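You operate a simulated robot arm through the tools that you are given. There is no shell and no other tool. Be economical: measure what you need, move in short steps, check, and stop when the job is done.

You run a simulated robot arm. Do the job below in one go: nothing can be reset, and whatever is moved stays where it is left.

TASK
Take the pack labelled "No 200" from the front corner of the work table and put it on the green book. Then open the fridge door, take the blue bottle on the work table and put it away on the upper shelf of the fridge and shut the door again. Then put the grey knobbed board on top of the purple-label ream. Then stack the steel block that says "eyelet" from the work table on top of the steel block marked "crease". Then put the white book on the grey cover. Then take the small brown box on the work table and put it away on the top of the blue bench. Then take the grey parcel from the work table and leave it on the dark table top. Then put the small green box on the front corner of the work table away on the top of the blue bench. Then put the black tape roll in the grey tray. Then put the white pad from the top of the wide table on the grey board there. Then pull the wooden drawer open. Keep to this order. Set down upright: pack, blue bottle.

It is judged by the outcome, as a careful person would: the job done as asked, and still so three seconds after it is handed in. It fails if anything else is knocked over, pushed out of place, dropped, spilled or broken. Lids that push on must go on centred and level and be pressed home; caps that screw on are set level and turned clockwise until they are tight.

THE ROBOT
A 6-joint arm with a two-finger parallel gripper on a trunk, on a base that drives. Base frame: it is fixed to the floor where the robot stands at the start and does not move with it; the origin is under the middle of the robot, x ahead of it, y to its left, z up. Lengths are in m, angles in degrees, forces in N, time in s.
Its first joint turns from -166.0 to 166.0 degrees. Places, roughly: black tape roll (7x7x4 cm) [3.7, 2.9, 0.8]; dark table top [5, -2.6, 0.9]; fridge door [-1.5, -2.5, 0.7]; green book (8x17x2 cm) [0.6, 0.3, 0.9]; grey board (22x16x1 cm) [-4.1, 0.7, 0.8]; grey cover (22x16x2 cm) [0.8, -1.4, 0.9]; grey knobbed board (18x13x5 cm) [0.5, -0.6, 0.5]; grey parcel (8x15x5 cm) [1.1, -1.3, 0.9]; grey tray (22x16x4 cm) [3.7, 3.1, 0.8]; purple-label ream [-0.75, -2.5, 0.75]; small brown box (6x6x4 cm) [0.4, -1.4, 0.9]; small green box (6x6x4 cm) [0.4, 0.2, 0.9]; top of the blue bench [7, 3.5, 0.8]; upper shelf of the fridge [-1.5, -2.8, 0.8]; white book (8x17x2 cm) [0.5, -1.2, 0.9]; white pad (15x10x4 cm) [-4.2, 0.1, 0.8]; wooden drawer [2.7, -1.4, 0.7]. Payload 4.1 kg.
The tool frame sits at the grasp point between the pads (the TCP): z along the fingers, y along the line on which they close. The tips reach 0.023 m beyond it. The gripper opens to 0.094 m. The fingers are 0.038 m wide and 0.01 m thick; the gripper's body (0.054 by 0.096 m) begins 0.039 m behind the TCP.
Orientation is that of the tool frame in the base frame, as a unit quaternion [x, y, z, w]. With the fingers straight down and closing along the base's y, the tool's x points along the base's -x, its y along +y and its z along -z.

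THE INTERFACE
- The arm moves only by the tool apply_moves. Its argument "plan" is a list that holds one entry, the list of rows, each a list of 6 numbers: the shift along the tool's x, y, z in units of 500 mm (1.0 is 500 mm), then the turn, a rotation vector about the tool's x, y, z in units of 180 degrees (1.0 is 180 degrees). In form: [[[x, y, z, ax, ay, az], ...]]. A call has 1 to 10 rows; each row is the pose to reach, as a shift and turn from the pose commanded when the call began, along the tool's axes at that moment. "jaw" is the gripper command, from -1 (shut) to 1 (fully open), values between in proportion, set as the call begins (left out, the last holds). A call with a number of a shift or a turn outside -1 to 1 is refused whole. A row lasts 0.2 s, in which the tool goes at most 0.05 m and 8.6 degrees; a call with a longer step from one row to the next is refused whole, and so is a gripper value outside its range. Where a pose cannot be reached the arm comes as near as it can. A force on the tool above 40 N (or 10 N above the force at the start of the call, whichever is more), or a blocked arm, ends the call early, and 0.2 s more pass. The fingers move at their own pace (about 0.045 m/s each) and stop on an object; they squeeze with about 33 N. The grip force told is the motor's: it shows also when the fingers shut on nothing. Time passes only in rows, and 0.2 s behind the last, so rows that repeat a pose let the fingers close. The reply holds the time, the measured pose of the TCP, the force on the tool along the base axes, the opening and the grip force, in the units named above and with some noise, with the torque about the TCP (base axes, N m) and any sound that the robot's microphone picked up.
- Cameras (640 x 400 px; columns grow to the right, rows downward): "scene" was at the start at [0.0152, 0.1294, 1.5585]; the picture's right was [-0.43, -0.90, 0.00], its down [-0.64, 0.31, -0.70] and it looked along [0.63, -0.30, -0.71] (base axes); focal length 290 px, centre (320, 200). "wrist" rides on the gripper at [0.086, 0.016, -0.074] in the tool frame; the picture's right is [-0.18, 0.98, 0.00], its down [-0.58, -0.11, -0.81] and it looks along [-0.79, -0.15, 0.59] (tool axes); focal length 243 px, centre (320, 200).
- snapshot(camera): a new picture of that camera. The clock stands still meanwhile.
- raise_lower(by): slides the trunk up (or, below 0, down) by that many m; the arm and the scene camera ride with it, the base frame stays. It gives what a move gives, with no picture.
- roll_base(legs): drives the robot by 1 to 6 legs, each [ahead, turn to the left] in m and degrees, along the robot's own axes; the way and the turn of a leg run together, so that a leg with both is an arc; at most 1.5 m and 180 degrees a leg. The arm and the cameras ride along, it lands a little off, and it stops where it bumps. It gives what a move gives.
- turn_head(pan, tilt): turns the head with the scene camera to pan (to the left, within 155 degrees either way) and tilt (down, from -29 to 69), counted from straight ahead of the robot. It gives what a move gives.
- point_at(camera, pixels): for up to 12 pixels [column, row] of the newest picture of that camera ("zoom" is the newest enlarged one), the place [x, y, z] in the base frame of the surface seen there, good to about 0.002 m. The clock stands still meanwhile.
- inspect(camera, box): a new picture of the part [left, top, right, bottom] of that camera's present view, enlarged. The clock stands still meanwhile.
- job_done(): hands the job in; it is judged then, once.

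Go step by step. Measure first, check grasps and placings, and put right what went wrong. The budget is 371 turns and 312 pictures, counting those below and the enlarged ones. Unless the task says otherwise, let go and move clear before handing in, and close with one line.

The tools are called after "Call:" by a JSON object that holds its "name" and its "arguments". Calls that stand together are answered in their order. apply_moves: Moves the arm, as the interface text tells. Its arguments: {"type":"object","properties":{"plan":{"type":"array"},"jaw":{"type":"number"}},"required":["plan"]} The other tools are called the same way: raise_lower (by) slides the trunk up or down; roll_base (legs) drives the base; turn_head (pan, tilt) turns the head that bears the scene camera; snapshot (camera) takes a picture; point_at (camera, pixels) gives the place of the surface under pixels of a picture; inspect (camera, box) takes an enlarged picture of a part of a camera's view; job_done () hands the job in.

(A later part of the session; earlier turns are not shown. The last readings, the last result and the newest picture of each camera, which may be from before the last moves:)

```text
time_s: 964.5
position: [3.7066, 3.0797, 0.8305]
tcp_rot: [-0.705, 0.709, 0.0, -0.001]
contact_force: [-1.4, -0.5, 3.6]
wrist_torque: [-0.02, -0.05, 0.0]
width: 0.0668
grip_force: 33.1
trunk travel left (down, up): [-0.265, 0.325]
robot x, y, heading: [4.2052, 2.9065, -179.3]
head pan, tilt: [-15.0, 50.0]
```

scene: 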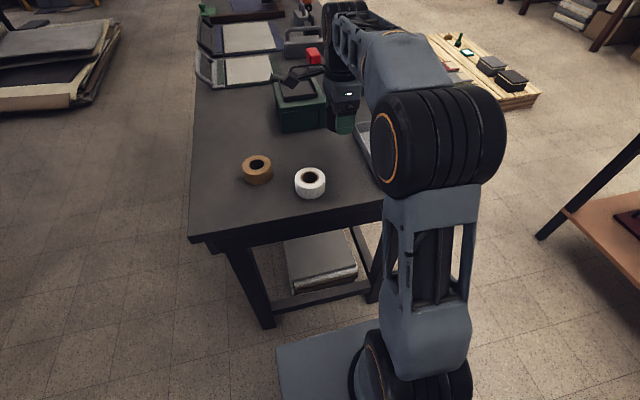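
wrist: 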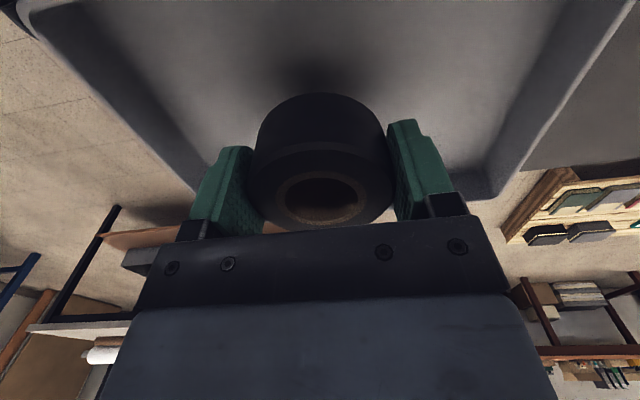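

Contact. Release and raise.

Call:
{"name": "apply_moves", "arguments": {"jaw": 1, "plan": [[[0, 0, 0, 0, 0, 0], [0, 0, 0, 0, 0, 0], [0, 0, 0, 0, 0, 0], [0, 0, 0, 0, 0, 0]]]}}

Call:
{"name": "raise_lower", "arguments": {"by": 0.3}}

Call:
{"name": "snapshot", "arguments": {"camera": "wrist"}}

```text
time_s: 965.5
position: [3.7061, 3.0794, 0.8303]
tcp_rot: [-0.706, 0.708, 0.0, -0.001]
contact_force: [-0.3, -0.9, -0.7]
wrist_torque: [0.02, 0.01, 0.0]
width: 0.094
grip_force: 0.1
trunk travel left (down, up): [-0.265, 0.325]
robot x, y, heading: [4.2037, 2.9075, -178.9]
head pan, tilt: [-15.0, 50.0]
```

```text
time_s: 968.5
position: [3.7055, 3.0796, 1.1294]
tcp_rot: [-0.705, 0.709, 0.0, 0.0]
contact_force: [-0.3, -0.6, -0.3]
wrist_torque: [-0.02, 0.02, 0.03]
width: 0.094
grip_force: 0.0
trunk travel left (down, up): [-0.565, 0.025]
robot x, y, heading: [4.2063, 2.9034, -179.0]
head pan, tilt: [-15.0, 50.0]
```

```text
144 pictures are left
```

wrist: 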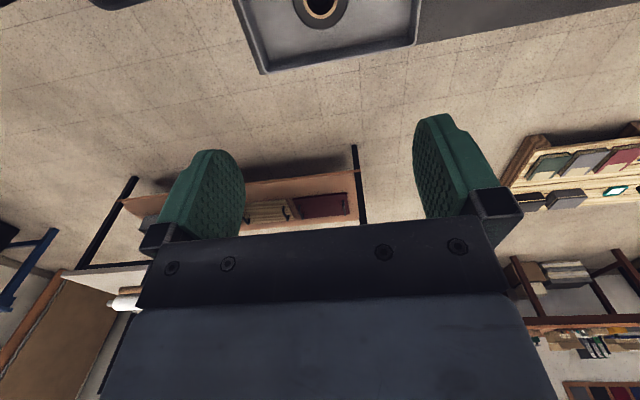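

Tape is in the tray. Next the white pad on the wide table at x≈-4. Drive west along the corridor.

Call:
{"name": "roll_base", "arguments": {"legs": [[-0.35, 0], [0, 89.5], [0.97, 0], [0, -90.3], [1.5, 0], [1.5, 0]]}}

Call:
{"name": "roll_base", "arguments": {"legs": [[1.5, 0], [0.5, 0]]}}

Call:
{"name": "turn_head", "arguments": {"pan": 10, "tilt": 20}}

Call:
{"name": "snapshot", "arguments": {"camera": "scene"}}

```text
time_s: 997.1
position: [1.0636, 2.179, 1.1301]
tcp_rot: [-0.693, 0.721, 0.0, 0.001]
contact_force: [0.2, 0.2, -0.2]
wrist_torque: [0.04, 0.03, 0.03]
width: 0.0937
grip_force: 0.1
trunk travel left (down, up): [-0.565, 0.025]
robot x, y, heading: [1.5539, 1.9864, 179.0]
head pan, tilt: [-15.0, 50.0]
```

```text
time_s: 1007.2
position: [-0.955, 2.2241, 1.1309]
tcp_rot: [-0.692, 0.722, -0.001, 0.0]
contact_force: [-0.3, 0.7, -0.4]
wrist_torque: [0.0, -0.03, 0.02]
width: 0.094
grip_force: 0.0
trunk travel left (down, up): [-0.565, 0.025]
robot x, y, heading: [-0.4612, 2.0245, 178.9]
head pan, tilt: [-15.0, 50.0]
```

```text
time_s: 1008.1
position: [-0.9552, 2.2235, 1.1309]
tcp_rot: [-0.692, 0.722, 0.0, 0.0]
contact_force: [0.6, 0.0, -0.5]
wrist_torque: [-0.02, 0.01, -0.04]
width: 0.0943
grip_force: 0.1
trunk travel left (down, up): [-0.565, 0.025]
robot x, y, heading: [-0.4613, 2.0275, 179.0]
head pan, tilt: [10.0, 20.0]
```

```text
143 pictures are left
```

scene: 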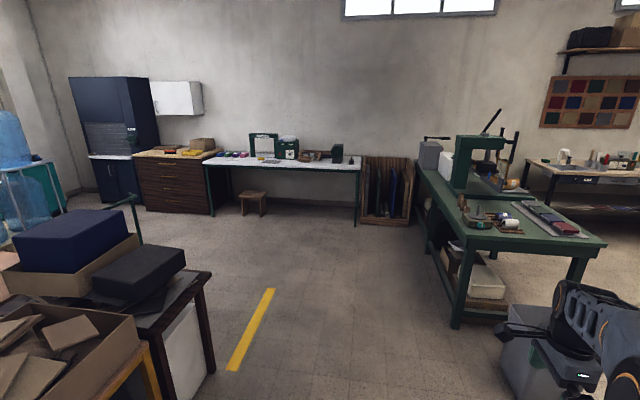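

Call:
{"name": "point_at", "arguments": {"camera": "scene", "pixels": [[212, 163], [358, 170], [300, 162], [252, 215], [330, 240], [365, 220], [453, 325], [205, 375], [212, 290], [420, 220], [265, 160], [250, 300]]}}

Call:
{"name": "inspect", "arguments": {"camera": "scene", "box": [190, 120, 380, 240]}}

```text
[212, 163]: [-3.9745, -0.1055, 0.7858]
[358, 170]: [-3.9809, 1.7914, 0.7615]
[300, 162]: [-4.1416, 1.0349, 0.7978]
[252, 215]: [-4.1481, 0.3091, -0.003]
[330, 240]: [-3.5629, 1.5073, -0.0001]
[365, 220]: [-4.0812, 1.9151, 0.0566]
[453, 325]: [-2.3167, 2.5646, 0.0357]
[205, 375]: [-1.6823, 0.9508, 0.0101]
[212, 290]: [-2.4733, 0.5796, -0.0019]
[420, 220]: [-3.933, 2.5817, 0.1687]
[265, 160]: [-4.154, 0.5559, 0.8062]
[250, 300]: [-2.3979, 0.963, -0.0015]
```

```text
3.33 times, centred on (285, 180) of scene
```

zoom: 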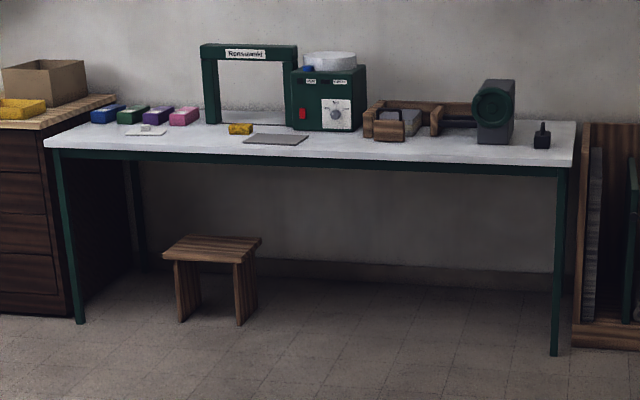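

Call:
{"name": "roll_base", "arguments": {"legs": [[0, 7], [1.5, 0], [1.15, 0], [0, 84], [1.35, 0], [0, -90]]}}

Call:
{"name": "turn_head", "arguments": {"pan": 10, "tilt": 35}}

Call:
{"name": "snapshot", "arguments": {"camera": "scene"}}

```text
time_s: 1035.4
position: [-3.6188, 0.606, 1.1303]
tcp_rot: [-0.692, 0.722, 0.0, 0.0]
contact_force: [0.9, -0.3, -0.1]
wrist_torque: [-0.03, 0.04, 0.02]
width: 0.0939
grip_force: 0.0
trunk travel left (down, up): [-0.565, 0.025]
robot x, y, heading: [-3.126, 0.4122, 178.9]
head pan, tilt: [10.0, 20.0]
```

```text
time_s: 1036.2
position: [-3.6185, 0.6063, 1.1305]
tcp_rot: [-0.692, 0.722, 0.0, 0.0]
contact_force: [-0.2, -0.5, -0.4]
wrist_torque: [0.01, 0.0, -0.01]
width: 0.094
grip_force: 0.0
trunk travel left (down, up): [-0.565, 0.025]
robot x, y, heading: [-3.1235, 0.4097, 178.5]
head pan, tilt: [10.0, 35.0]
```

```text
141 pictures are left
```

scene: 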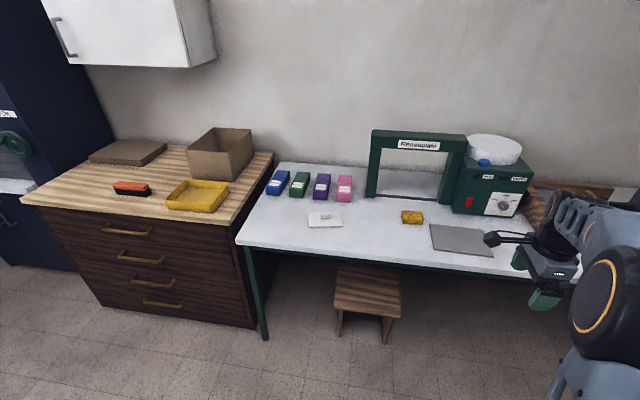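

Call:
{"name": "inspect", "arguments": {"camera": "scene", "box": [290, 190, 380, 250]}}

Call:
{"name": "point_at", "arguments": {"camera": "scene", "pixels": [[310, 216], [340, 213], [342, 224], [310, 227], [326, 216], [432, 226], [485, 231], [492, 254], [436, 249], [335, 312], [400, 317], [385, 343]]}}

```text
6.67 times, centred on (335, 220) of scene
```

zoom: 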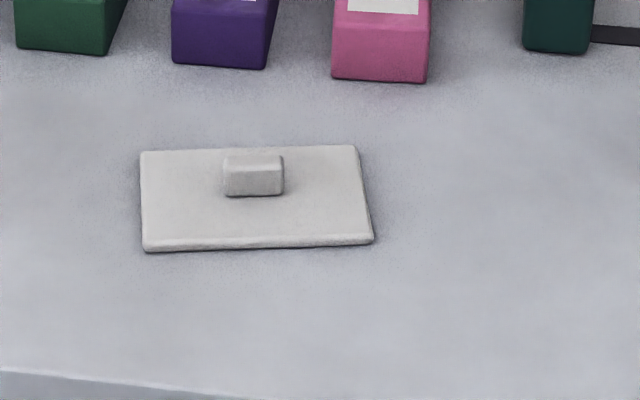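

```text
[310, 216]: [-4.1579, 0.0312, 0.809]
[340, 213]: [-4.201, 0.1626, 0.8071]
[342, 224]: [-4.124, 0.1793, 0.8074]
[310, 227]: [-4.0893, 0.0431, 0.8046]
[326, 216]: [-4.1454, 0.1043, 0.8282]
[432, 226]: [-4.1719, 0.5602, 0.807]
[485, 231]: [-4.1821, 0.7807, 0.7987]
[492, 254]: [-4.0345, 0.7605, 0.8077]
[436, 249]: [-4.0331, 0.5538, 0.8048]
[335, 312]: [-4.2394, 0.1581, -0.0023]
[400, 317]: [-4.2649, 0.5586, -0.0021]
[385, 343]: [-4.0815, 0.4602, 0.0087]
```

Call:
{"name": "point_at", "arguments": {"camera": "zoom", "pixels": [[230, 158], [280, 157], [228, 175], [280, 177], [254, 165], [254, 188], [145, 155], [352, 150], [368, 240], [148, 245], [254, 225]]}}

```text
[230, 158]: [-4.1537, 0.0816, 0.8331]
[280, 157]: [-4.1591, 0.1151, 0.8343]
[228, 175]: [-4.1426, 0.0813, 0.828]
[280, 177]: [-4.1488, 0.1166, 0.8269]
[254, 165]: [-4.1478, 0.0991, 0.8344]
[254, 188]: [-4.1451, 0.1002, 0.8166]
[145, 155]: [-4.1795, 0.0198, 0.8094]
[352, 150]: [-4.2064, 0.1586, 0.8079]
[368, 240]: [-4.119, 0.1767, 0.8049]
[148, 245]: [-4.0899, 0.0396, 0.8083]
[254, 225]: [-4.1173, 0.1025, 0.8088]
```

Pad's handle: centre (-4.152,0.099), 36 mm wide, top 0.8345, yaw ≈+11°; board centre (-4.10,0.665), top 0.807. Drive to a station by the pad and rotate the wrist back.

Call:
{"name": "roll_base", "arguments": {"legs": [[0, 36], [0.55, 0], [0, -35]]}}

Call:
{"name": "apply_moves", "arguments": {"plan": [[[0, 0, 0, 0, 0, -0.045], [0, 0, 0, 0, 0, -0.09], [0, 0, 0, 0, 0, -0.135], [0, 0, 0, 0, 0, -0.18], [0, 0, 0, 0, 0, -0.225], [0, 0, 0, 0, 0, -0.27], [0, 0, 0, 0, 0, -0.315], [0, 0, 0, 0, 0, -0.36], [0, 0, 0, 0, 0, -0.405], [0, 0, 0, 0, 0, -0.45]]]}}

Call:
{"name": "apply_moves", "arguments": {"plan": [[[0, 0, 0, 0, 0, -0.043], [0, 0, 0, 0, 0, -0.086], [0, 0, 0, 0, 0, -0.128]]]}}

```text
time_s: 1042.8
position: [-4.0778, 0.2847, 1.13]
tcp_rot: [-0.696, 0.718, 0.0, 0.001]
contact_force: [0.1, -0.4, -1.1]
wrist_torque: [-0.01, -0.02, -0.01]
width: 0.0938
grip_force: 0.1
trunk travel left (down, up): [-0.565, 0.025]
robot x, y, heading: [-3.5827, 0.0948, 179.4]
head pan, tilt: [10.0, 35.0]
```

```text
time_s: 1045.0
position: [-4.0779, 0.2842, 1.13]
tcp_rot: [0.996, -0.094, 0.0, 0.0]
contact_force: [-0.6, 0.4, 0.7]
wrist_torque: [-0.02, 0.03, 0.0]
width: 0.0939
grip_force: 0.0
trunk travel left (down, up): [-0.565, 0.025]
robot x, y, heading: [-3.5781, 0.0966, 179.1]
head pan, tilt: [10.0, 35.0]
```

```text
time_s: 1045.8
position: [-4.0766, 0.2853, 1.13]
tcp_rot: [0.994, 0.107, 0.0, 0.0]
contact_force: [-0.5, -0.6, 0.0]
wrist_torque: [0.02, -0.03, 0.04]
width: 0.094
grip_force: 0.1
trunk travel left (down, up): [-0.565, 0.025]
robot x, y, heading: [-3.585, 0.0956, 179.3]
head pan, tilt: [10.0, 35.0]
```

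Call:
{"name": "apply_moves", "arguments": {"plan": [[[-0.045, 0.066, 0, 0, 0, 0], [-0.091, 0.132, 0, 0, 0, 0], [-0.136, 0.199, 0, 0, 0, 0], [-0.182, 0.265, 0, 0, 0, 0], [-0.227, 0.331, 0, 0, 0, 0], [-0.227, 0.331, 0, 0, 0, 0]]]}}

Call:
{"name": "raise_lower", "arguments": {"by": -0.22}}

Call:
{"name": "snapshot", "arguments": {"camera": "wrist"}}

```text
time_s: 1047.2
position: [-4.1543, 0.0986, 1.1306]
tcp_rot: [0.994, 0.106, 0.0, 0.001]
contact_force: [-0.5, 0.6, -0.3]
wrist_torque: [0.04, -0.05, -0.01]
width: 0.0941
grip_force: 0.1
trunk travel left (down, up): [-0.565, 0.025]
robot x, y, heading: [-3.5842, 0.0963, 179.3]
head pan, tilt: [10.0, 35.0]
```

```text
time_s: 1049.5
position: [-4.153, 0.0992, 0.9109]
tcp_rot: [0.994, 0.106, 0.0, 0.001]
contact_force: [-0.6, -0.5, 0.4]
wrist_torque: [0.02, 0.01, -0.03]
width: 0.094
grip_force: 0.0
trunk travel left (down, up): [-0.345, 0.245]
robot x, y, heading: [-3.5829, 0.0913, 179.3]
head pan, tilt: [10.0, 35.0]
```

```text
139 pictures are left
```

wrist: 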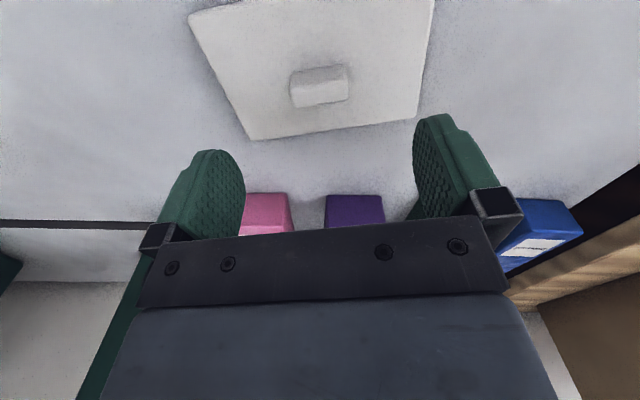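

Call:
{"name": "apply_moves", "arguments": {"plan": [[[0, -0.004, 0.06, 0, 0, 0], [0, -0.004, 0.12, 0, 0, 0], [0, -0.004, 0.15, 0, 0, 0], [0, -0.004, 0.15, 0, 0, 0]]]}}

Call:
{"name": "apply_moves", "arguments": {"jaw": -1, "plan": [[[0, 0, 0, 0, 0, 0], [0, 0, 0, 0, 0, 0], [0, 0, 0, 0, 0, 0], [0, 0, 0, 0, 0, 0], [0, 0, 0, 0, 0, 0], [0, 0, 0, 0, 0, 0]]]}}

Call:
{"name": "apply_moves", "arguments": {"plan": [[[0, 0, -0.04, 0, 0, 0], [0, 0, -0.1, 0, 0, 0], [0, 0, -0.16, 0, 0, 0]]]}}

Call:
{"name": "snapshot", "arguments": {"camera": "wrist"}}

```text
time_s: 1050.5
position: [-4.1548, 0.0996, 0.8363]
tcp_rot: [0.994, 0.106, 0.0, -0.001]
contact_force: [-1.1, 0.0, 0.3]
wrist_torque: [0.0, -0.01, -0.01]
width: 0.0942
grip_force: 0.1
trunk travel left (down, up): [-0.345, 0.245]
robot x, y, heading: [-3.584, 0.0974, 179.7]
head pan, tilt: [10.0, 35.0]
```

```text
time_s: 1051.9
position: [-4.1558, 0.1004, 0.8365]
tcp_rot: [0.994, 0.107, 0.001, 0.0]
contact_force: [-0.1, 0.0, -0.1]
wrist_torque: [0.02, -0.01, -0.02]
width: 0.039
grip_force: 33.6
trunk travel left (down, up): [-0.345, 0.245]
robot x, y, heading: [-3.5816, 0.095, 179.3]
head pan, tilt: [10.0, 35.0]
```

```text
time_s: 1052.7
position: [-4.154, 0.1011, 0.9167]
tcp_rot: [0.994, 0.106, 0.001, 0.0]
contact_force: [0.1, -0.7, -0.7]
wrist_torque: [0.03, -0.02, 0.03]
width: 0.0395
grip_force: 33.2
trunk travel left (down, up): [-0.345, 0.245]
robot x, y, heading: [-3.5843, 0.0926, 179.3]
head pan, tilt: [10.0, 35.0]
```

```text
138 pictures are left
```

wrist: 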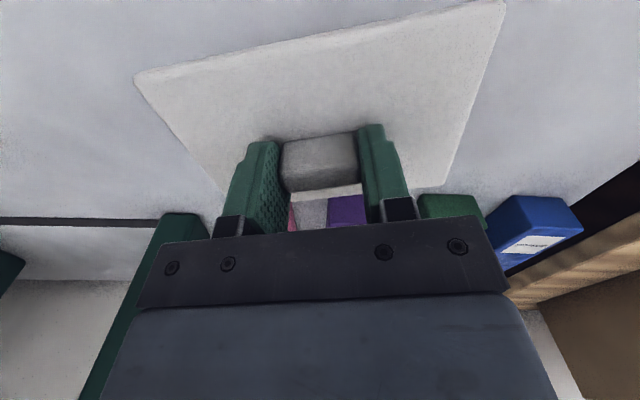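

Held. Raise, back off, shift to the board's station.

Call:
{"name": "raise_lower", "arguments": {"by": 0.1}}

Call:
{"name": "roll_base", "arguments": {"legs": [[-0.35, 0], [0, -89], [0.55, 0], [0, 89.6], [0.3, 0]]}}

Call:
{"name": "turn_head", "arguments": {"pan": 15, "tilt": 45}}

Call:
{"name": "snapshot", "arguments": {"camera": "scene"}}

```text
time_s: 1054.0
position: [-4.1557, 0.1018, 1.016]
tcp_rot: [0.994, 0.106, 0.0, 0.0]
contact_force: [-0.3, 1.4, -1.6]
wrist_torque: [-0.01, -0.02, -0.02]
width: 0.0394
grip_force: 32.4
trunk travel left (down, up): [-0.445, 0.145]
robot x, y, heading: [-3.5818, 0.0933, 179.4]
head pan, tilt: [10.0, 35.0]
```

```text
time_s: 1068.3
position: [-4.0984, 0.6695, 1.0158]
tcp_rot: [0.995, 0.098, 0.0, 0.0]
contact_force: [-0.9, -0.1, -0.5]
wrist_torque: [-0.03, 0.01, -0.01]
width: 0.0392
grip_force: 32.8
trunk travel left (down, up): [-0.445, 0.145]
robot x, y, heading: [-3.5272, 0.6523, 178.3]
head pan, tilt: [10.0, 35.0]
```

```text
time_s: 1069.0
position: [-4.0983, 0.6693, 1.0156]
tcp_rot: [0.995, 0.098, 0.0, 0.0]
contact_force: [-0.1, -0.3, -1.3]
wrist_torque: [-0.01, -0.02, 0.01]
width: 0.0395
grip_force: 33.0
trunk travel left (down, up): [-0.445, 0.145]
robot x, y, heading: [-3.5289, 0.6519, 178.5]
head pan, tilt: [15.0, 45.0]
```

```text
137 pictures are left
```

scene: 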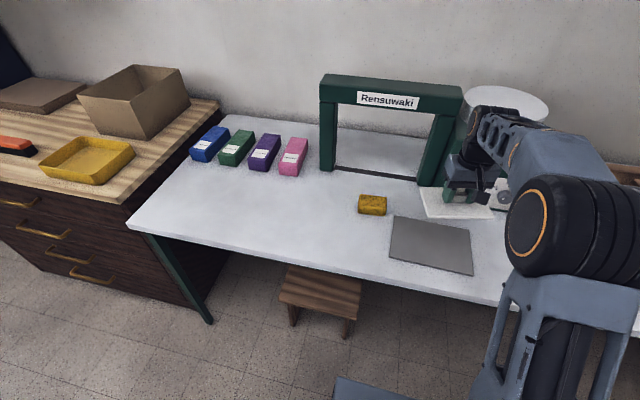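

Nearly directly above. Measure the board again.

Call:
{"name": "point_at", "arguments": {"camera": "scene", "pixels": [[394, 220], [470, 247], [468, 272], [392, 256], [432, 245], [372, 200], [410, 240]]}}

```text
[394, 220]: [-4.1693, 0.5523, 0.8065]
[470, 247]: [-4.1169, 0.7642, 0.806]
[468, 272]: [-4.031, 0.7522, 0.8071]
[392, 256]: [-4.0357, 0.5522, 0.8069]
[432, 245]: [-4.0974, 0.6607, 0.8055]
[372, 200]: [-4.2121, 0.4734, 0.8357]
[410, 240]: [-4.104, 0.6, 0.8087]
```

Align yaw (-12°) and lower.

Call:
{"name": "apply_moves", "arguments": {"plan": [[[-0.006, 0.009, 0, 0, 0, 0.033], [-0.012, 0.018, 0, 0, 0, 0.067], [-0.012, 0.018, 0, 0, 0, 0.067]]]}}

Call:
{"name": "raise_lower", "arguments": {"by": -0.14}}

Call:
{"name": "apply_moves", "arguments": {"plan": [[[0, 0, 0.025, 0, 0, 0], [0, 0, 0.05, 0, 0, 0], [0, 0, 0.056, 0, 0, 0], [0, 0, 0.056, 0, 0, 0]]]}}

Call:
{"name": "inspect", "arguments": {"camera": "scene", "box": [360, 150, 540, 290]}}

```text
time_s: 1069.8
position: [-4.1033, 0.6584, 1.0161]
tcp_rot: [1.0, -0.007, 0.0, 0.0]
contact_force: [0.5, 0.5, -1.7]
wrist_torque: [0.0, -0.04, 0.02]
width: 0.0395
grip_force: 32.7
trunk travel left (down, up): [-0.445, 0.145]
robot x, y, heading: [-3.5261, 0.6511, 178.6]
head pan, tilt: [15.0, 45.0]
```

```text
time_s: 1071.5
position: [-4.1024, 0.6584, 0.8764]
tcp_rot: [1.0, -0.008, 0.0, 0.0]
contact_force: [-0.1, 0.7, -0.5]
wrist_torque: [0.04, 0.01, -0.01]
width: 0.0395
grip_force: 33.3
trunk travel left (down, up): [-0.305, 0.285]
robot x, y, heading: [-3.5284, 0.6551, 178.4]
head pan, tilt: [15.0, 45.0]
```

```text
time_s: 1072.5
position: [-4.1014, 0.6581, 0.8477]
tcp_rot: [1.0, -0.007, 0.001, 0.0]
contact_force: [-0.3, 0.7, -0.9]
wrist_torque: [-0.02, -0.01, -0.01]
width: 0.0393
grip_force: 33.7
trunk travel left (down, up): [-0.305, 0.285]
robot x, y, heading: [-3.5253, 0.657, 178.1]
head pan, tilt: [15.0, 45.0]
```

```text
2.86 times, centred on (450, 220) of scene
```

zoom: 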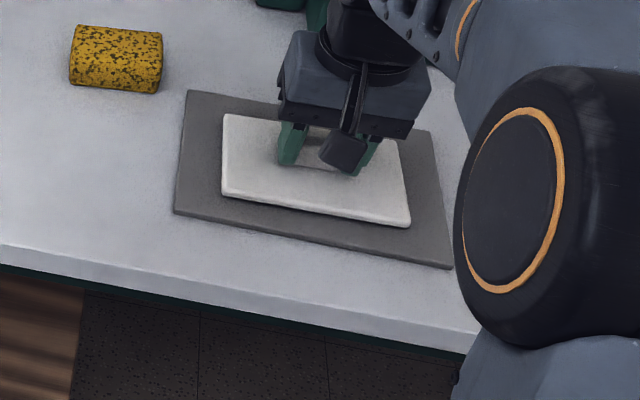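

Nicely centred over the board. Touch down.

Call:
{"name": "apply_moves", "arguments": {"plan": [[[0, 0, 0.004, 0, 0, 0], [0, 0, 0.007, 0, 0, 0], [0, 0, 0.007, 0, 0, 0]]]}}

```text
time_s: 1073.3
position: [-4.1018, 0.6591, 0.8443]
tcp_rot: [1.0, -0.007, -0.001, 0.001]
contact_force: [-0.2, 0.4, 1.2]
wrist_torque: [-0.04, -0.05, -0.02]
width: 0.0395
grip_force: 33.3
trunk travel left (down, up): [-0.305, 0.285]
robot x, y, heading: [-3.5252, 0.6555, 178.2]
head pan, tilt: [15.0, 45.0]
```

Call:
{"name": "apply_moves", "arguments": {"plan": [[[0, 0, 0.002, 0, 0, 0], [0, 0, 0.003, 0, 0, 0], [0, 0, 0.003, 0, 0, 0]]]}}

Call:
{"name": "apply_moves", "arguments": {"jaw": 1, "plan": [[[0, 0, 0, 0, 0, 0], [0, 0, 0, 0, 0, 0], [0, 0, 0, 0, 0, 0], [0, 0, 0, 0, 0, 0], [0, 0, 0, 0, 0, 0]]]}}

Call:
{"name": "raise_lower", "arguments": {"by": 0.2}}

Call:
{"name": "snapshot", "arguments": {"camera": "wrist"}}

```text
time_s: 1074.1
position: [-4.1015, 0.659, 0.8447]
tcp_rot: [1.0, -0.007, -0.002, -0.001]
contact_force: [-0.6, 0.7, 13.2]
wrist_torque: [0.02, -0.36, 0.02]
width: 0.0392
grip_force: 32.9
trunk travel left (down, up): [-0.305, 0.285]
robot x, y, heading: [-3.5266, 0.6522, 178.3]
head pan, tilt: [15.0, 45.0]
```

```text
time_s: 1075.3
position: [-4.1028, 0.6588, 0.8429]
tcp_rot: [1.0, -0.008, 0.0, -0.001]
contact_force: [-0.8, -0.5, -0.4]
wrist_torque: [-0.01, 0.01, -0.02]
width: 0.0939
grip_force: 0.0
trunk travel left (down, up): [-0.305, 0.285]
robot x, y, heading: [-3.5273, 0.6542, 178.2]
head pan, tilt: [15.0, 45.0]
```

```text
time_s: 1077.5
position: [-4.103, 0.6583, 1.0433]
tcp_rot: [1.0, -0.007, 0.0, 0.0]
contact_force: [-0.5, 0.7, 0.3]
wrist_torque: [0.02, 0.04, -0.01]
width: 0.094
grip_force: 0.0
trunk travel left (down, up): [-0.505, 0.085]
robot x, y, heading: [-3.5279, 0.6534, 178.3]
head pan, tilt: [15.0, 45.0]
```

```text
135 pictures are left
```

wrist: 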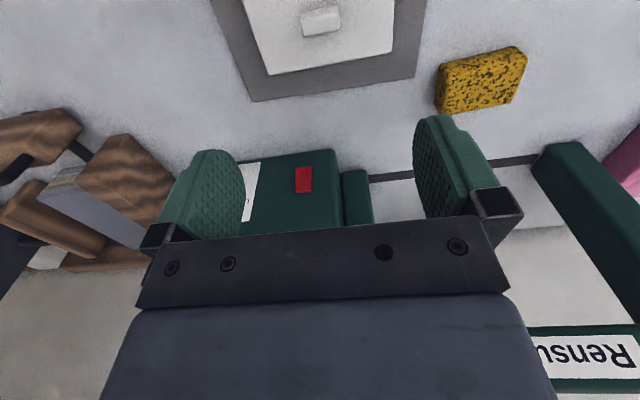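

Pad sits on the grey board. Last: the wooden drawer under the sewing table, reached from its east side. Drive there.

Call:
{"name": "roll_base", "arguments": {"legs": [[-0.4, 0], [0, -88], [1.25, 0], [0, -90], [1.5, 0], [1.5, 0]]}}

Call:
{"name": "raise_lower", "arguments": {"by": 0.08}}

```text
time_s: 1107.5
position: [0.4616, 1.7789, 1.0425]
tcp_rot: [0.01, 1.0, 0.0, 0.0]
contact_force: [-0.4, 0.3, 0.0]
wrist_torque: [0.02, -0.01, -0.03]
width: 0.0938
grip_force: 0.1
trunk travel left (down, up): [-0.505, 0.085]
robot x, y, heading: [-0.1133, 1.7836, -1.9]
head pan, tilt: [15.0, 45.0]
```

```text
time_s: 1108.7
position: [0.4609, 1.7801, 1.1232]
tcp_rot: [0.009, 1.0, 0.001, 0.0]
contact_force: [0.3, 0.4, 0.4]
wrist_torque: [0.01, -0.02, 0.0]
width: 0.0942
grip_force: 0.2
trunk travel left (down, up): [-0.585, 0.005]
robot x, y, heading: [-0.1145, 1.7899, -2.1]
head pan, tilt: [15.0, 45.0]
```

Call:
{"name": "roll_base", "arguments": {"legs": [[0, 4], [1.5, 0], [1.5, 0], [1.5, 0], [0.95, 0], [0, -92]]}}

Call:
{"name": "roll_base", "arguments": {"legs": [[1.5, 0], [1.0, 0]]}}

Call:
{"name": "turn_head", "arguments": {"pan": -65, "tilt": 30}}

Call:
{"name": "snapshot", "arguments": {"camera": "scene"}}

```text
time_s: 1139.2
position: [5.3899, 1.4423, 1.1209]
tcp_rot: [0.687, 0.727, 0.0, 0.0]
contact_force: [-0.4, 0.1, 0.6]
wrist_torque: [0.01, 0.03, 0.01]
width: 0.0941
grip_force: 0.0
trunk travel left (down, up): [-0.585, 0.005]
robot x, y, heading: [5.3537, 2.0167, -87.5]
head pan, tilt: [15.0, 45.0]
```

```text
time_s: 1151.3
position: [5.5064, -1.0387, 1.1233]
tcp_rot: [0.682, 0.731, 0.0, 0.0]
contact_force: [0.4, -0.2, -0.8]
wrist_torque: [0.0, 0.0, -0.03]
width: 0.0942
grip_force: 0.1
trunk travel left (down, up): [-0.585, 0.005]
robot x, y, heading: [5.467, -0.4614, -87.1]
head pan, tilt: [15.0, 45.0]
```

```text
time_s: 1152.8
position: [5.5076, -1.0378, 1.1225]
tcp_rot: [0.683, 0.731, 0.0, 0.0]
contact_force: [-0.4, -0.7, 1.1]
wrist_torque: [-0.01, 0.03, 0.02]
width: 0.0941
grip_force: 0.1
trunk travel left (down, up): [-0.585, 0.005]
robot x, y, heading: [5.4674, -0.4625, -87.0]
head pan, tilt: [-65.0, 30.0]
```

```text
134 pictures are left
```

scene: 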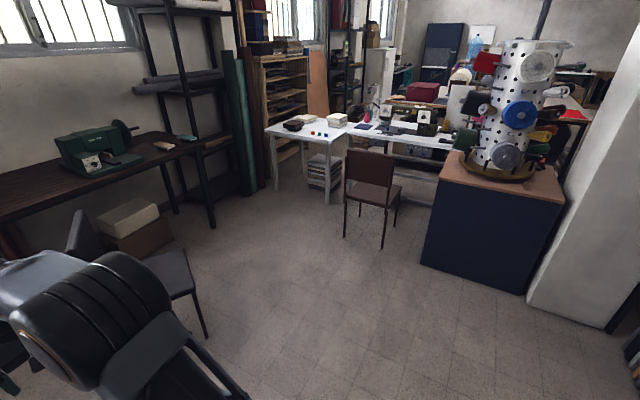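

Call:
{"name": "roll_base", "arguments": {"legs": [[0, -57], [1.2, 0], [0, -36]]}}

Call:
{"name": "turn_head", "arguments": {"pan": 5, "tilt": 25}}

Call:
{"name": "raise_lower", "arguments": {"by": -0.25}}

Call:
{"name": "snapshot", "arguments": {"camera": "scene"}}

```text
time_s: 1163.2
position: [3.9176, -1.1764, 1.1225]
tcp_rot: [1.0, 0.007, 0.0, 0.0]
contact_force: [0.7, 0.5, -0.1]
wrist_torque: [-0.01, -0.02, 0.02]
width: 0.0939
grip_force: 0.0
trunk travel left (down, up): [-0.585, 0.005]
robot x, y, heading: [4.4919, -1.1657, 180.1]
head pan, tilt: [-65.0, 30.0]
```

```text
time_s: 1164.6
position: [3.9169, -1.1766, 1.1232]
tcp_rot: [1.0, 0.007, 0.0, 0.0]
contact_force: [-0.2, 0.1, -0.5]
wrist_torque: [0.02, -0.01, 0.01]
width: 0.0939
grip_force: 0.1
trunk travel left (down, up): [-0.585, 0.005]
robot x, y, heading: [4.4907, -1.1639, 180.0]
head pan, tilt: [5.0, 25.0]
```

```text
time_s: 1167.2
position: [3.916, -1.1758, 0.8736]
tcp_rot: [1.0, 0.007, 0.0, 0.0]
contact_force: [-0.3, -0.9, 0.4]
wrist_torque: [-0.02, 0.02, -0.01]
width: 0.0938
grip_force: 0.1
trunk travel left (down, up): [-0.335, 0.255]
robot x, y, heading: [4.4955, -1.165, 180.0]
head pan, tilt: [5.0, 25.0]
```

```text
133 pictures are left
```

scene: 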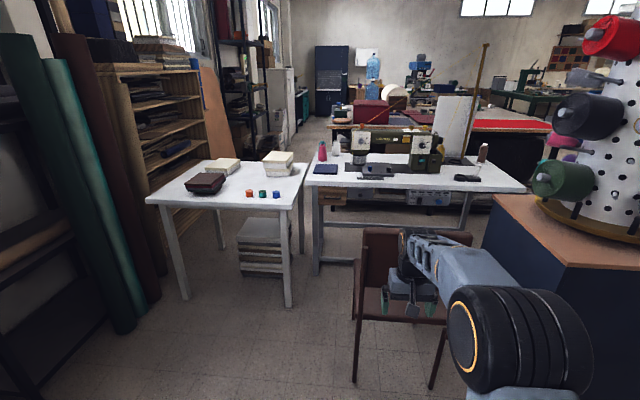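

Call:
{"name": "inspect", "arguments": {"camera": "scene", "box": [290, 150, 500, 270]}}

```text
3.05 times, centred on (395, 210) of scene
```

zoom: 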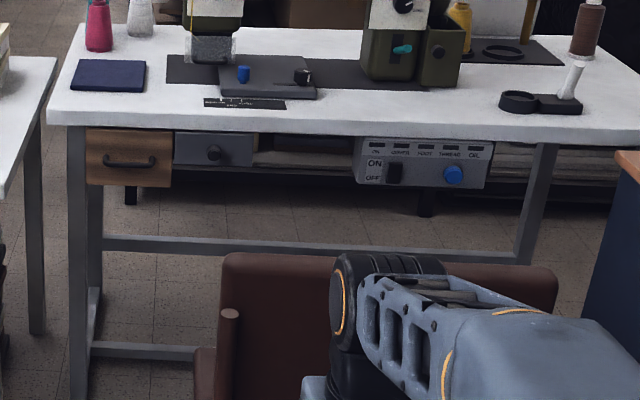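

The wooden drawer with a black bar handle is at zoom (128,158). Measure it.

Call:
{"name": "point_at", "arguments": {"camera": "zoom", "pixels": [[105, 160], [130, 164], [154, 160], [130, 145], [90, 180], [168, 135], [168, 184], [92, 135], [215, 153], [75, 180], [77, 380], [230, 320], [40, 320]]}}

```text
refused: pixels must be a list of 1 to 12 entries
```

Call:
{"name": "point_at", "arguments": {"camera": "zoom", "pixels": [[105, 160], [130, 164], [154, 160], [130, 145], [90, 180], [168, 135], [168, 184], [92, 135], [215, 153], [77, 380], [230, 320], [40, 320]]}}

Call:
{"name": "point_at", "arguments": {"camera": "scene", "pixels": [[355, 380], [432, 385], [287, 305], [360, 300], [445, 330], [185, 297]]}}

```text
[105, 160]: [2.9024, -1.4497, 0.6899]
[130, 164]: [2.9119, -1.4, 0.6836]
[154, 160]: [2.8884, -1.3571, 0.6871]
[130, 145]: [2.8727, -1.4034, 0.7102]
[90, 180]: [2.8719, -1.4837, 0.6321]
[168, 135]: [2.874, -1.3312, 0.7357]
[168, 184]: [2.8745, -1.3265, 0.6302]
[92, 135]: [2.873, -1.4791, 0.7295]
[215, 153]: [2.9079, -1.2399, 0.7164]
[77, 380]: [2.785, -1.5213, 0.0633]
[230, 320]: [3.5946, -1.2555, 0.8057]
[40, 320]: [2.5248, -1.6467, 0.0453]
```

```text
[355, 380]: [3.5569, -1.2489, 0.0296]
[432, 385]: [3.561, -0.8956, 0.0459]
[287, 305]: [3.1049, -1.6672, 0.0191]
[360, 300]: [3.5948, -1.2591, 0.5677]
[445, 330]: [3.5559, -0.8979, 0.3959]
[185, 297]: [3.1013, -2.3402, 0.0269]
```

Handle: horizontal bar at x≈2.908, y -1.45…-1.355, z 0.685. I'll grip it with a horizontal tool rolled 90°. First set this orientation here in free space.

Call:
{"name": "apply_moves", "arguments": {"jaw": 0.1, "plan": [[[0.016, -0.026, 0, 0, -0.0475, 0], [0.032, -0.052, 0, 0, -0.095, 0], [0.048, -0.078, 0, 0, -0.1425, 0], [0.064, -0.104, 0, 0, -0.19, 0], [0.08, -0.13, 0, 0, -0.2375, 0], [0.096, -0.156, 0, 0, -0.285, 0], [0.112, -0.182, 0, 0, -0.3325, 0], [0.128, -0.208, 0, 0, -0.38, 0], [0.144, -0.234, 0, 0, -0.4275, 0], [0.16, -0.26, 0, 0, -0.475, 0]]]}}

Call:
{"name": "apply_moves", "arguments": {"plan": [[[0, 0, 0, 0, -0.025, 0], [0, 0, 0, 0, -0.025, 0]]]}}

```text
time_s: 1169.3
position: [3.9954, -1.0448, 0.8742]
tcp_rot: [0.733, 0.006, -0.68, 0.005]
contact_force: [1.4, 0.4, 0.5]
wrist_torque: [0.0, 0.01, 0.0]
width: 0.0518
grip_force: 0.0
out of reach, approached as far as the arm can: row 6
trunk travel left (down, up): [-0.335, 0.255]
robot x, y, heading: [4.4928, -1.1672, 180.1]
head pan, tilt: [5.0, 25.0]
```

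```text
time_s: 1170.0
position: [3.9961, -1.046, 0.8729]
tcp_rot: [-0.706, -0.006, 0.708, -0.005]
contact_force: [0.6, 0.1, 0.1]
wrist_torque: [0.0, -0.01, 0.02]
width: 0.0516
grip_force: 0.0
trunk travel left (down, up): [-0.335, 0.255]
robot x, y, heading: [4.4934, -1.1673, 180.0]
head pan, tilt: [5.0, 25.0]
```

Now roll 90° about the tool axis.

Call:
{"name": "apply_moves", "arguments": {"plan": [[[0, 0, 0, 0, 0, 0.0475], [0, 0, 0, 0, 0, 0.095], [0, 0, 0, 0, 0, 0.1425], [0, 0, 0, 0, 0, 0.19], [0, 0, 0, 0, 0, 0.2375], [0, 0, 0, 0, 0, 0.285], [0, 0, 0, 0, 0, 0.3325], [0, 0, 0, 0, 0, 0.38], [0, 0, 0, 0, 0, 0.4275], [0, 0, 0, 0, 0, 0.475]]]}}

Call:
{"name": "apply_moves", "arguments": {"plan": [[[0, 0, 0, 0, 0, 0.025], [0, 0, 0, 0, 0, 0.025]]]}}

Call:
{"name": "snapshot", "arguments": {"camera": "scene"}}

```text
time_s: 1172.2
position: [3.996, -1.0452, 0.874]
tcp_rot: [0.522, -0.478, -0.515, 0.484]
contact_force: [0.6, -0.8, -0.1]
wrist_torque: [-0.03, -0.01, -0.05]
width: 0.0517
grip_force: 0.1
trunk travel left (down, up): [-0.335, 0.255]
robot x, y, heading: [4.4936, -1.1671, 180.0]
head pan, tilt: [5.0, 25.0]
```

```text
time_s: 1172.8
position: [3.9952, -1.0457, 0.8738]
tcp_rot: [0.503, -0.496, -0.497, 0.504]
contact_force: [0.9, -0.6, 0.3]
wrist_torque: [-0.01, 0.01, -0.01]
width: 0.0519
grip_force: 0.0
trunk travel left (down, up): [-0.335, 0.255]
robot x, y, heading: [4.4932, -1.1653, 179.9]
head pan, tilt: [5.0, 25.0]
```

```text
131 pictures are left
```

scene: 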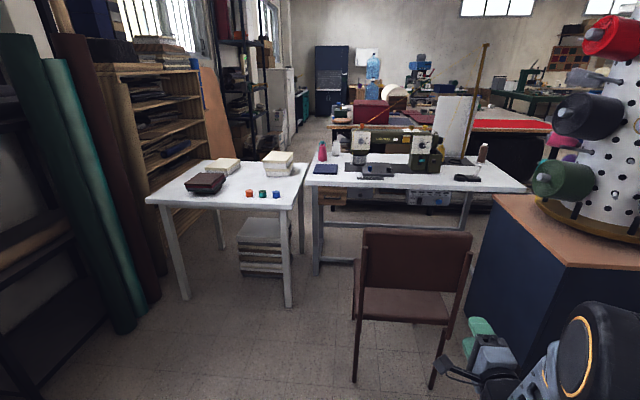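

Orientation reached. Drive in between chair and small table (y≈-1.52).

Call:
{"name": "roll_base", "arguments": {"legs": [[0, 30], [0.71, 0], [0, -30]]}}

Call:
{"name": "snapshot", "arguments": {"camera": "scene"}}

```text
time_s: 1179.6
position: [3.3827, -1.4, 0.8728]
tcp_rot: [0.504, -0.495, -0.496, 0.505]
contact_force: [-0.5, 0.1, -1.0]
wrist_torque: [0.01, 0.01, 0.0]
width: 0.0519
grip_force: 0.0
trunk travel left (down, up): [-0.335, 0.255]
robot x, y, heading: [3.8812, -1.5218, -179.9]
head pan, tilt: [5.0, 25.0]
```

```text
130 pictures are left
```

scene: 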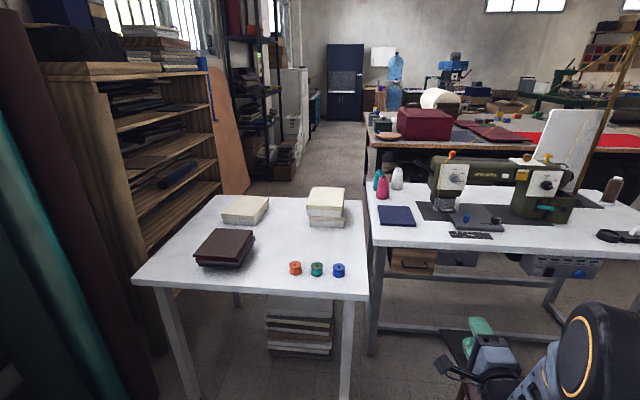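

Lower the trunk to handle height and measure the handle again.

Call:
{"name": "raise_lower", "arguments": {"by": -0.187}}

Call:
{"name": "turn_head", "arguments": {"pan": -5, "tilt": 20}}

Call:
{"name": "inspect", "arguments": {"camera": "scene", "box": [290, 180, 450, 300]}}

Call:
{"name": "snapshot", "arguments": {"camera": "wrist"}}

```text
time_s: 1181.6
position: [3.3836, -1.4002, 0.6852]
tcp_rot: [0.504, -0.496, -0.495, 0.505]
contact_force: [-0.5, -0.2, -0.3]
wrist_torque: [0.01, 0.02, 0.05]
width: 0.0519
grip_force: 0.1
trunk travel left (down, up): [-0.148, 0.442]
robot x, y, heading: [3.879, -1.517, -179.8]
head pan, tilt: [5.0, 25.0]
```

```text
time_s: 1182.3
position: [3.3826, -1.3988, 0.686]
tcp_rot: [0.504, -0.496, -0.496, 0.504]
contact_force: [0.2, 0.3, 0.4]
wrist_torque: [0.03, 0.02, 0.0]
width: 0.0516
grip_force: 0.1
trunk travel left (down, up): [-0.148, 0.442]
robot x, y, heading: [3.8793, -1.5168, -179.9]
head pan, tilt: [-5.0, 20.0]
```

```text
3.33 times, centred on (370, 240) of scene
```

zoom: 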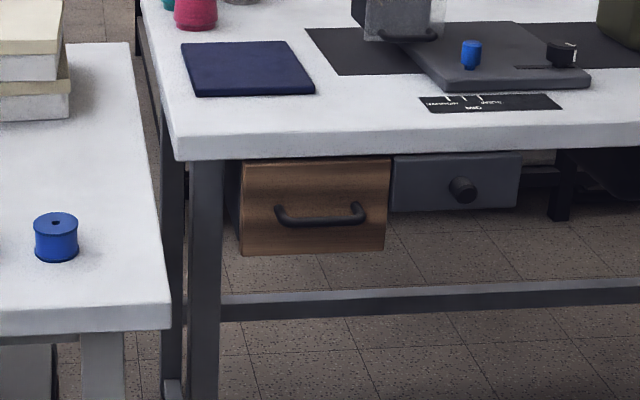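

```text
128 pictures are left
```

wrist: 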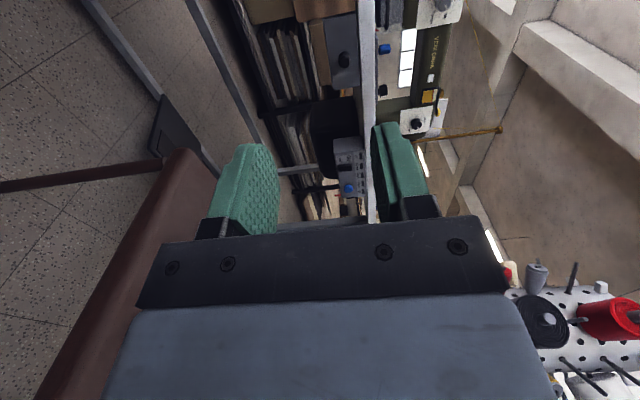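

Call:
{"name": "point_at", "arguments": {"camera": "zoom", "pixels": [[278, 215], [300, 221], [322, 222], [350, 219], [360, 210], [322, 217], [245, 180], [385, 240], [280, 155], [300, 145], [165, 320], [322, 200]]}}

```text
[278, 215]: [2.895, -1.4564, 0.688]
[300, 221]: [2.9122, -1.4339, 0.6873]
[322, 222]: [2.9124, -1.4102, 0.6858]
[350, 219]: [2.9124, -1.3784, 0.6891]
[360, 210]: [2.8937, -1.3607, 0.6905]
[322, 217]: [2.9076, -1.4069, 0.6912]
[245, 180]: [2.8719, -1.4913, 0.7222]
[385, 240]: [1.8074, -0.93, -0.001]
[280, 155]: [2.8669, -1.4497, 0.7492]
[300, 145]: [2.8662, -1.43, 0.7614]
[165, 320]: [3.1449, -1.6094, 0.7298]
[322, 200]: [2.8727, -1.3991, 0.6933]
```

Bar centre (2.906,-1.407,0.687). Drive forward 0.41 m.

Call:
{"name": "roll_base", "arguments": {"legs": [[0.41, 0]]}}

Call:
{"name": "snapshot", "arguments": {"camera": "scene"}}

Call:
{"name": "snapshot", "arguments": {"camera": "wrist"}}

```text
time_s: 1184.3
position: [3.096, -1.4004, 0.6853]
tcp_rot: [0.505, -0.496, -0.495, 0.504]
contact_force: [0.0, -0.3, 0.9]
wrist_torque: [0.01, 0.05, 0.01]
width: 0.0517
grip_force: 0.1
trunk travel left (down, up): [-0.148, 0.442]
robot x, y, heading: [3.5916, -1.518, -180.0]
head pan, tilt: [-5.0, 20.0]
stopped in leg 1: the robot was blocked; the commanded pose is now the measured one
```

```text
127 pictures are left
```

scene: 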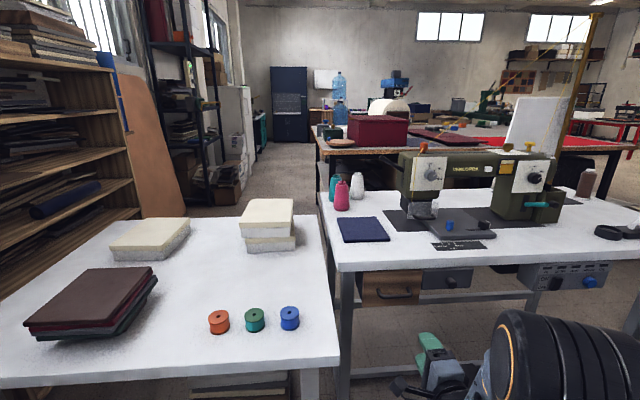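

```text
126 pictures are left
```

wrist: 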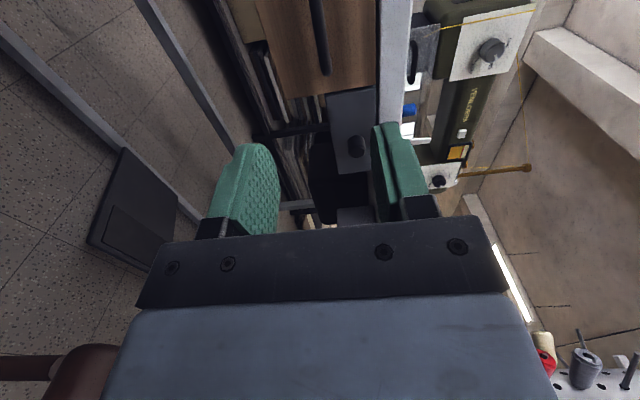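

Blocked; the wrist view shows a foot pedal on the floor at (130,215). Measure it.

Call:
{"name": "point_at", "arguments": {"camera": "wrist", "pixels": [[125, 180], [100, 240], [150, 260], [175, 210], [60, 380], [125, 155], [160, 240]]}}

Call:
{"name": "turn_head", "arguments": {"pan": 0, "tilt": 69}}

Call:
{"name": "snapshot", "arguments": {"camera": "scene"}}

```text
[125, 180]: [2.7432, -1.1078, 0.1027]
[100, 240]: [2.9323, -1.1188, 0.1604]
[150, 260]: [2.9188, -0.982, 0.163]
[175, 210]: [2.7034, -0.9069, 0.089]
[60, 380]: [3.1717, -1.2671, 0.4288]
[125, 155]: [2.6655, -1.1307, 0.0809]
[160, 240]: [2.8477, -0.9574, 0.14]
```

```text
time_s: 1185.5
position: [3.0964, -1.4006, 0.686]
tcp_rot: [0.504, -0.496, -0.496, 0.504]
contact_force: [-0.4, 0.4, 0.2]
wrist_torque: [-0.02, 0.01, -0.04]
width: 0.0516
grip_force: 0.1
trunk travel left (down, up): [-0.148, 0.442]
robot x, y, heading: [3.5914, -1.5204, -180.0]
head pan, tilt: [0.0, 68.8]
```

```text
125 pictures are left
```

scene: 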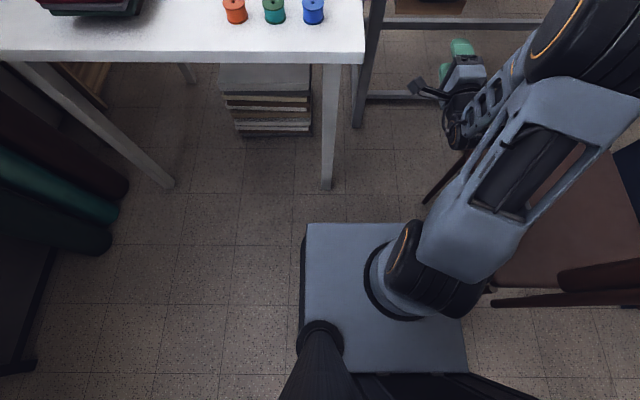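

Check the chair position against earlier (back edge was x≈3.595, y≈-1.256).

Call:
{"name": "turn_head", "arguments": {"pan": -35, "tilt": 69}}

Call:
{"name": "snapshot", "arguments": {"camera": "scene"}}

```text
time_s: 1186.5
position: [3.0962, -1.401, 0.6861]
tcp_rot: [0.505, -0.495, -0.496, 0.504]
contact_force: [-0.6, -0.3, -0.4]
wrist_torque: [-0.02, -0.01, -0.01]
width: 0.0516
grip_force: 0.1
trunk travel left (down, up): [-0.148, 0.442]
robot x, y, heading: [3.5956, -1.5173, -179.6]
head pan, tilt: [-35.0, 68.8]
```

```text
124 pictures are left
```

scene: 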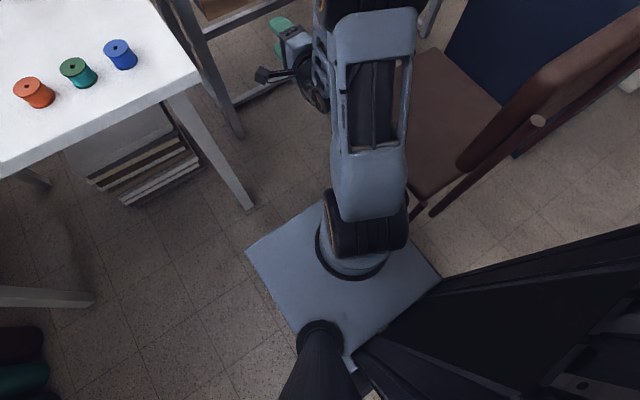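

Call:
{"name": "point_at", "arguments": {"camera": "scene", "pixels": [[418, 188], [435, 212], [480, 160], [540, 122], [435, 90], [405, 45], [440, 275], [395, 205], [410, 150], [350, 100], [380, 30], [250, 205]]}}

```text
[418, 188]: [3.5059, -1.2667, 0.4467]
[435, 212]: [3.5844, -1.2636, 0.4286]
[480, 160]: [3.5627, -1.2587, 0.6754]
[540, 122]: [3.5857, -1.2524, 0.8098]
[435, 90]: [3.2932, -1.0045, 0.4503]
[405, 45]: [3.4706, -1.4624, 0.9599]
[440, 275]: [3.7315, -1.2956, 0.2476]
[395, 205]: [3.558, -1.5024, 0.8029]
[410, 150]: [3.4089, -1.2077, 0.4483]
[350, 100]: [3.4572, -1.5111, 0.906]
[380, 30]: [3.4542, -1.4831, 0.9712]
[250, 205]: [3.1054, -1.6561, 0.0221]
```

Call:
{"name": "inspect", "arguments": {"camera": "scene", "box": [360, 140, 480, 290]}}

```text
2.67 times, centred on (420, 215) of scene
```

zoom: 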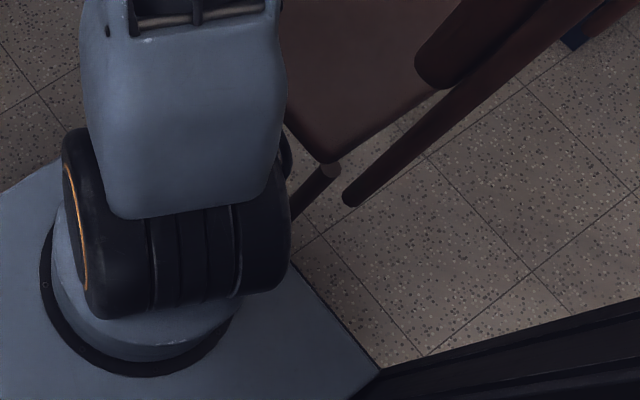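

Call:
{"name": "point_at", "arguments": {"camera": "zoom", "pixels": [[350, 195], [380, 165], [300, 212], [320, 180], [345, 330], [300, 275], [375, 365], [330, 300]]}}

```text
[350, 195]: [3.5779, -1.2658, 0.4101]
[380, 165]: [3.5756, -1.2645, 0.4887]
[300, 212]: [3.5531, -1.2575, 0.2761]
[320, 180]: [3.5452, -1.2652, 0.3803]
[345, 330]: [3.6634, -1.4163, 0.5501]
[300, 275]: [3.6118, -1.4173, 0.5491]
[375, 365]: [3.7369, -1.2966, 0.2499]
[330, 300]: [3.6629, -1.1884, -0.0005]
```

The chair's side (y≈-1.266) is right against my base skirt, which is a bit wider than I took. Back out straight and re-enter farther from the chair.

Call:
{"name": "roll_base", "arguments": {"legs": [[-0.4, 0], [0, 35], [0.18, 0], [0, -35]]}}

Call:
{"name": "apply_moves", "arguments": {"plan": [[[-0.05, 0, 0, 0, 0, 0], [-0.1, 0, 0, 0, 0, 0], [-0.15, 0, 0, 0, 0, 0], [-0.2, 0, 0, 0, 0, 0]]]}}

Call:
{"name": "turn_head", "arguments": {"pan": -20, "tilt": 40}}

Call:
{"name": "snapshot", "arguments": {"camera": "scene"}}

```text
time_s: 1193.4
position: [3.354, -1.5064, 0.686]
tcp_rot: [0.506, -0.494, -0.494, 0.506]
contact_force: [0.4, -0.2, -0.6]
wrist_torque: [0.02, 0.0, 0.01]
width: 0.0521
grip_force: 0.1
trunk travel left (down, up): [-0.148, 0.442]
robot x, y, heading: [3.8541, -1.6229, -179.4]
head pan, tilt: [-35.0, 68.8]
```

```text
time_s: 1194.4
position: [3.352, -1.4061, 0.6856]
tcp_rot: [0.506, -0.495, -0.494, 0.505]
contact_force: [0.3, 0.2, 0.4]
wrist_torque: [0.03, 0.04, -0.01]
width: 0.0517
grip_force: 0.0
trunk travel left (down, up): [-0.148, 0.442]
robot x, y, heading: [3.8496, -1.6214, -179.6]
head pan, tilt: [-35.0, 68.8]
```

```text
time_s: 1195.4
position: [3.3518, -1.4078, 0.6864]
tcp_rot: [0.505, -0.494, -0.495, 0.506]
contact_force: [0.0, 0.2, -0.8]
wrist_torque: [-0.01, -0.02, -0.01]
width: 0.0517
grip_force: 0.1
trunk travel left (down, up): [-0.148, 0.442]
robot x, y, heading: [3.8485, -1.6216, -179.7]
head pan, tilt: [-20.0, 40.0]
```

```text
122 pictures are left
```

scene: 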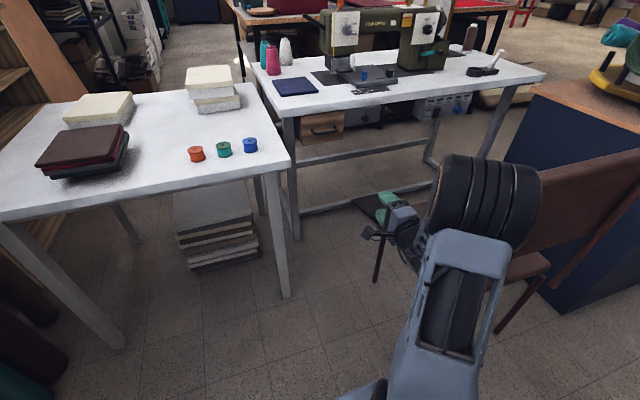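

Call:
{"name": "inspect", "arguments": {"camera": "scene", "box": [480, 130, 640, 350]}}

Call:
{"name": "point_at", "arguments": {"camera": "scene", "pixels": [[552, 268], [560, 284], [545, 176], [500, 332], [548, 200], [376, 280], [287, 297]]}}

```text
1.82 times, centred on (560, 240) of scene
```

zoom: 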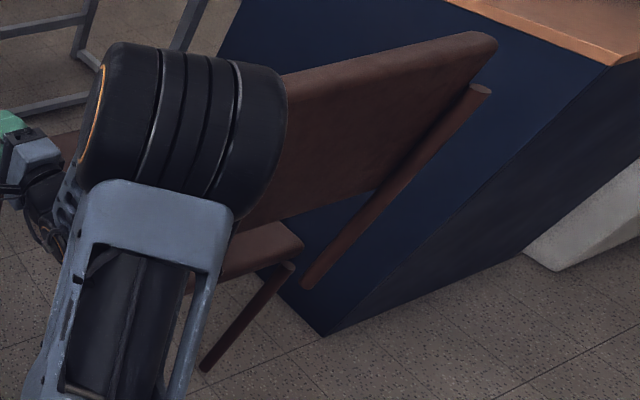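

```text
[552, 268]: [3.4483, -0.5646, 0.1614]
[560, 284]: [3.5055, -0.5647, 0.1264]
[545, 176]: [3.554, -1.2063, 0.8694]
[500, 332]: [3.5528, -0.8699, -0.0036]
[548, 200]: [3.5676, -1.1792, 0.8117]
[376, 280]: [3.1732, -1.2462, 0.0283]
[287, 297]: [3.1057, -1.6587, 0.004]
```

Call:
{"name": "point_at", "arguments": {"camera": "scene", "pixels": [[480, 200], [520, 210], [530, 230], [510, 265], [440, 200], [400, 240]]}}

```text
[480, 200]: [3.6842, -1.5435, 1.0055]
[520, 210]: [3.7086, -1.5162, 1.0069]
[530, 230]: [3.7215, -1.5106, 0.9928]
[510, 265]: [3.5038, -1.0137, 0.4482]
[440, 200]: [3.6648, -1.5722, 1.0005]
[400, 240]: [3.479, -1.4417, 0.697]
```

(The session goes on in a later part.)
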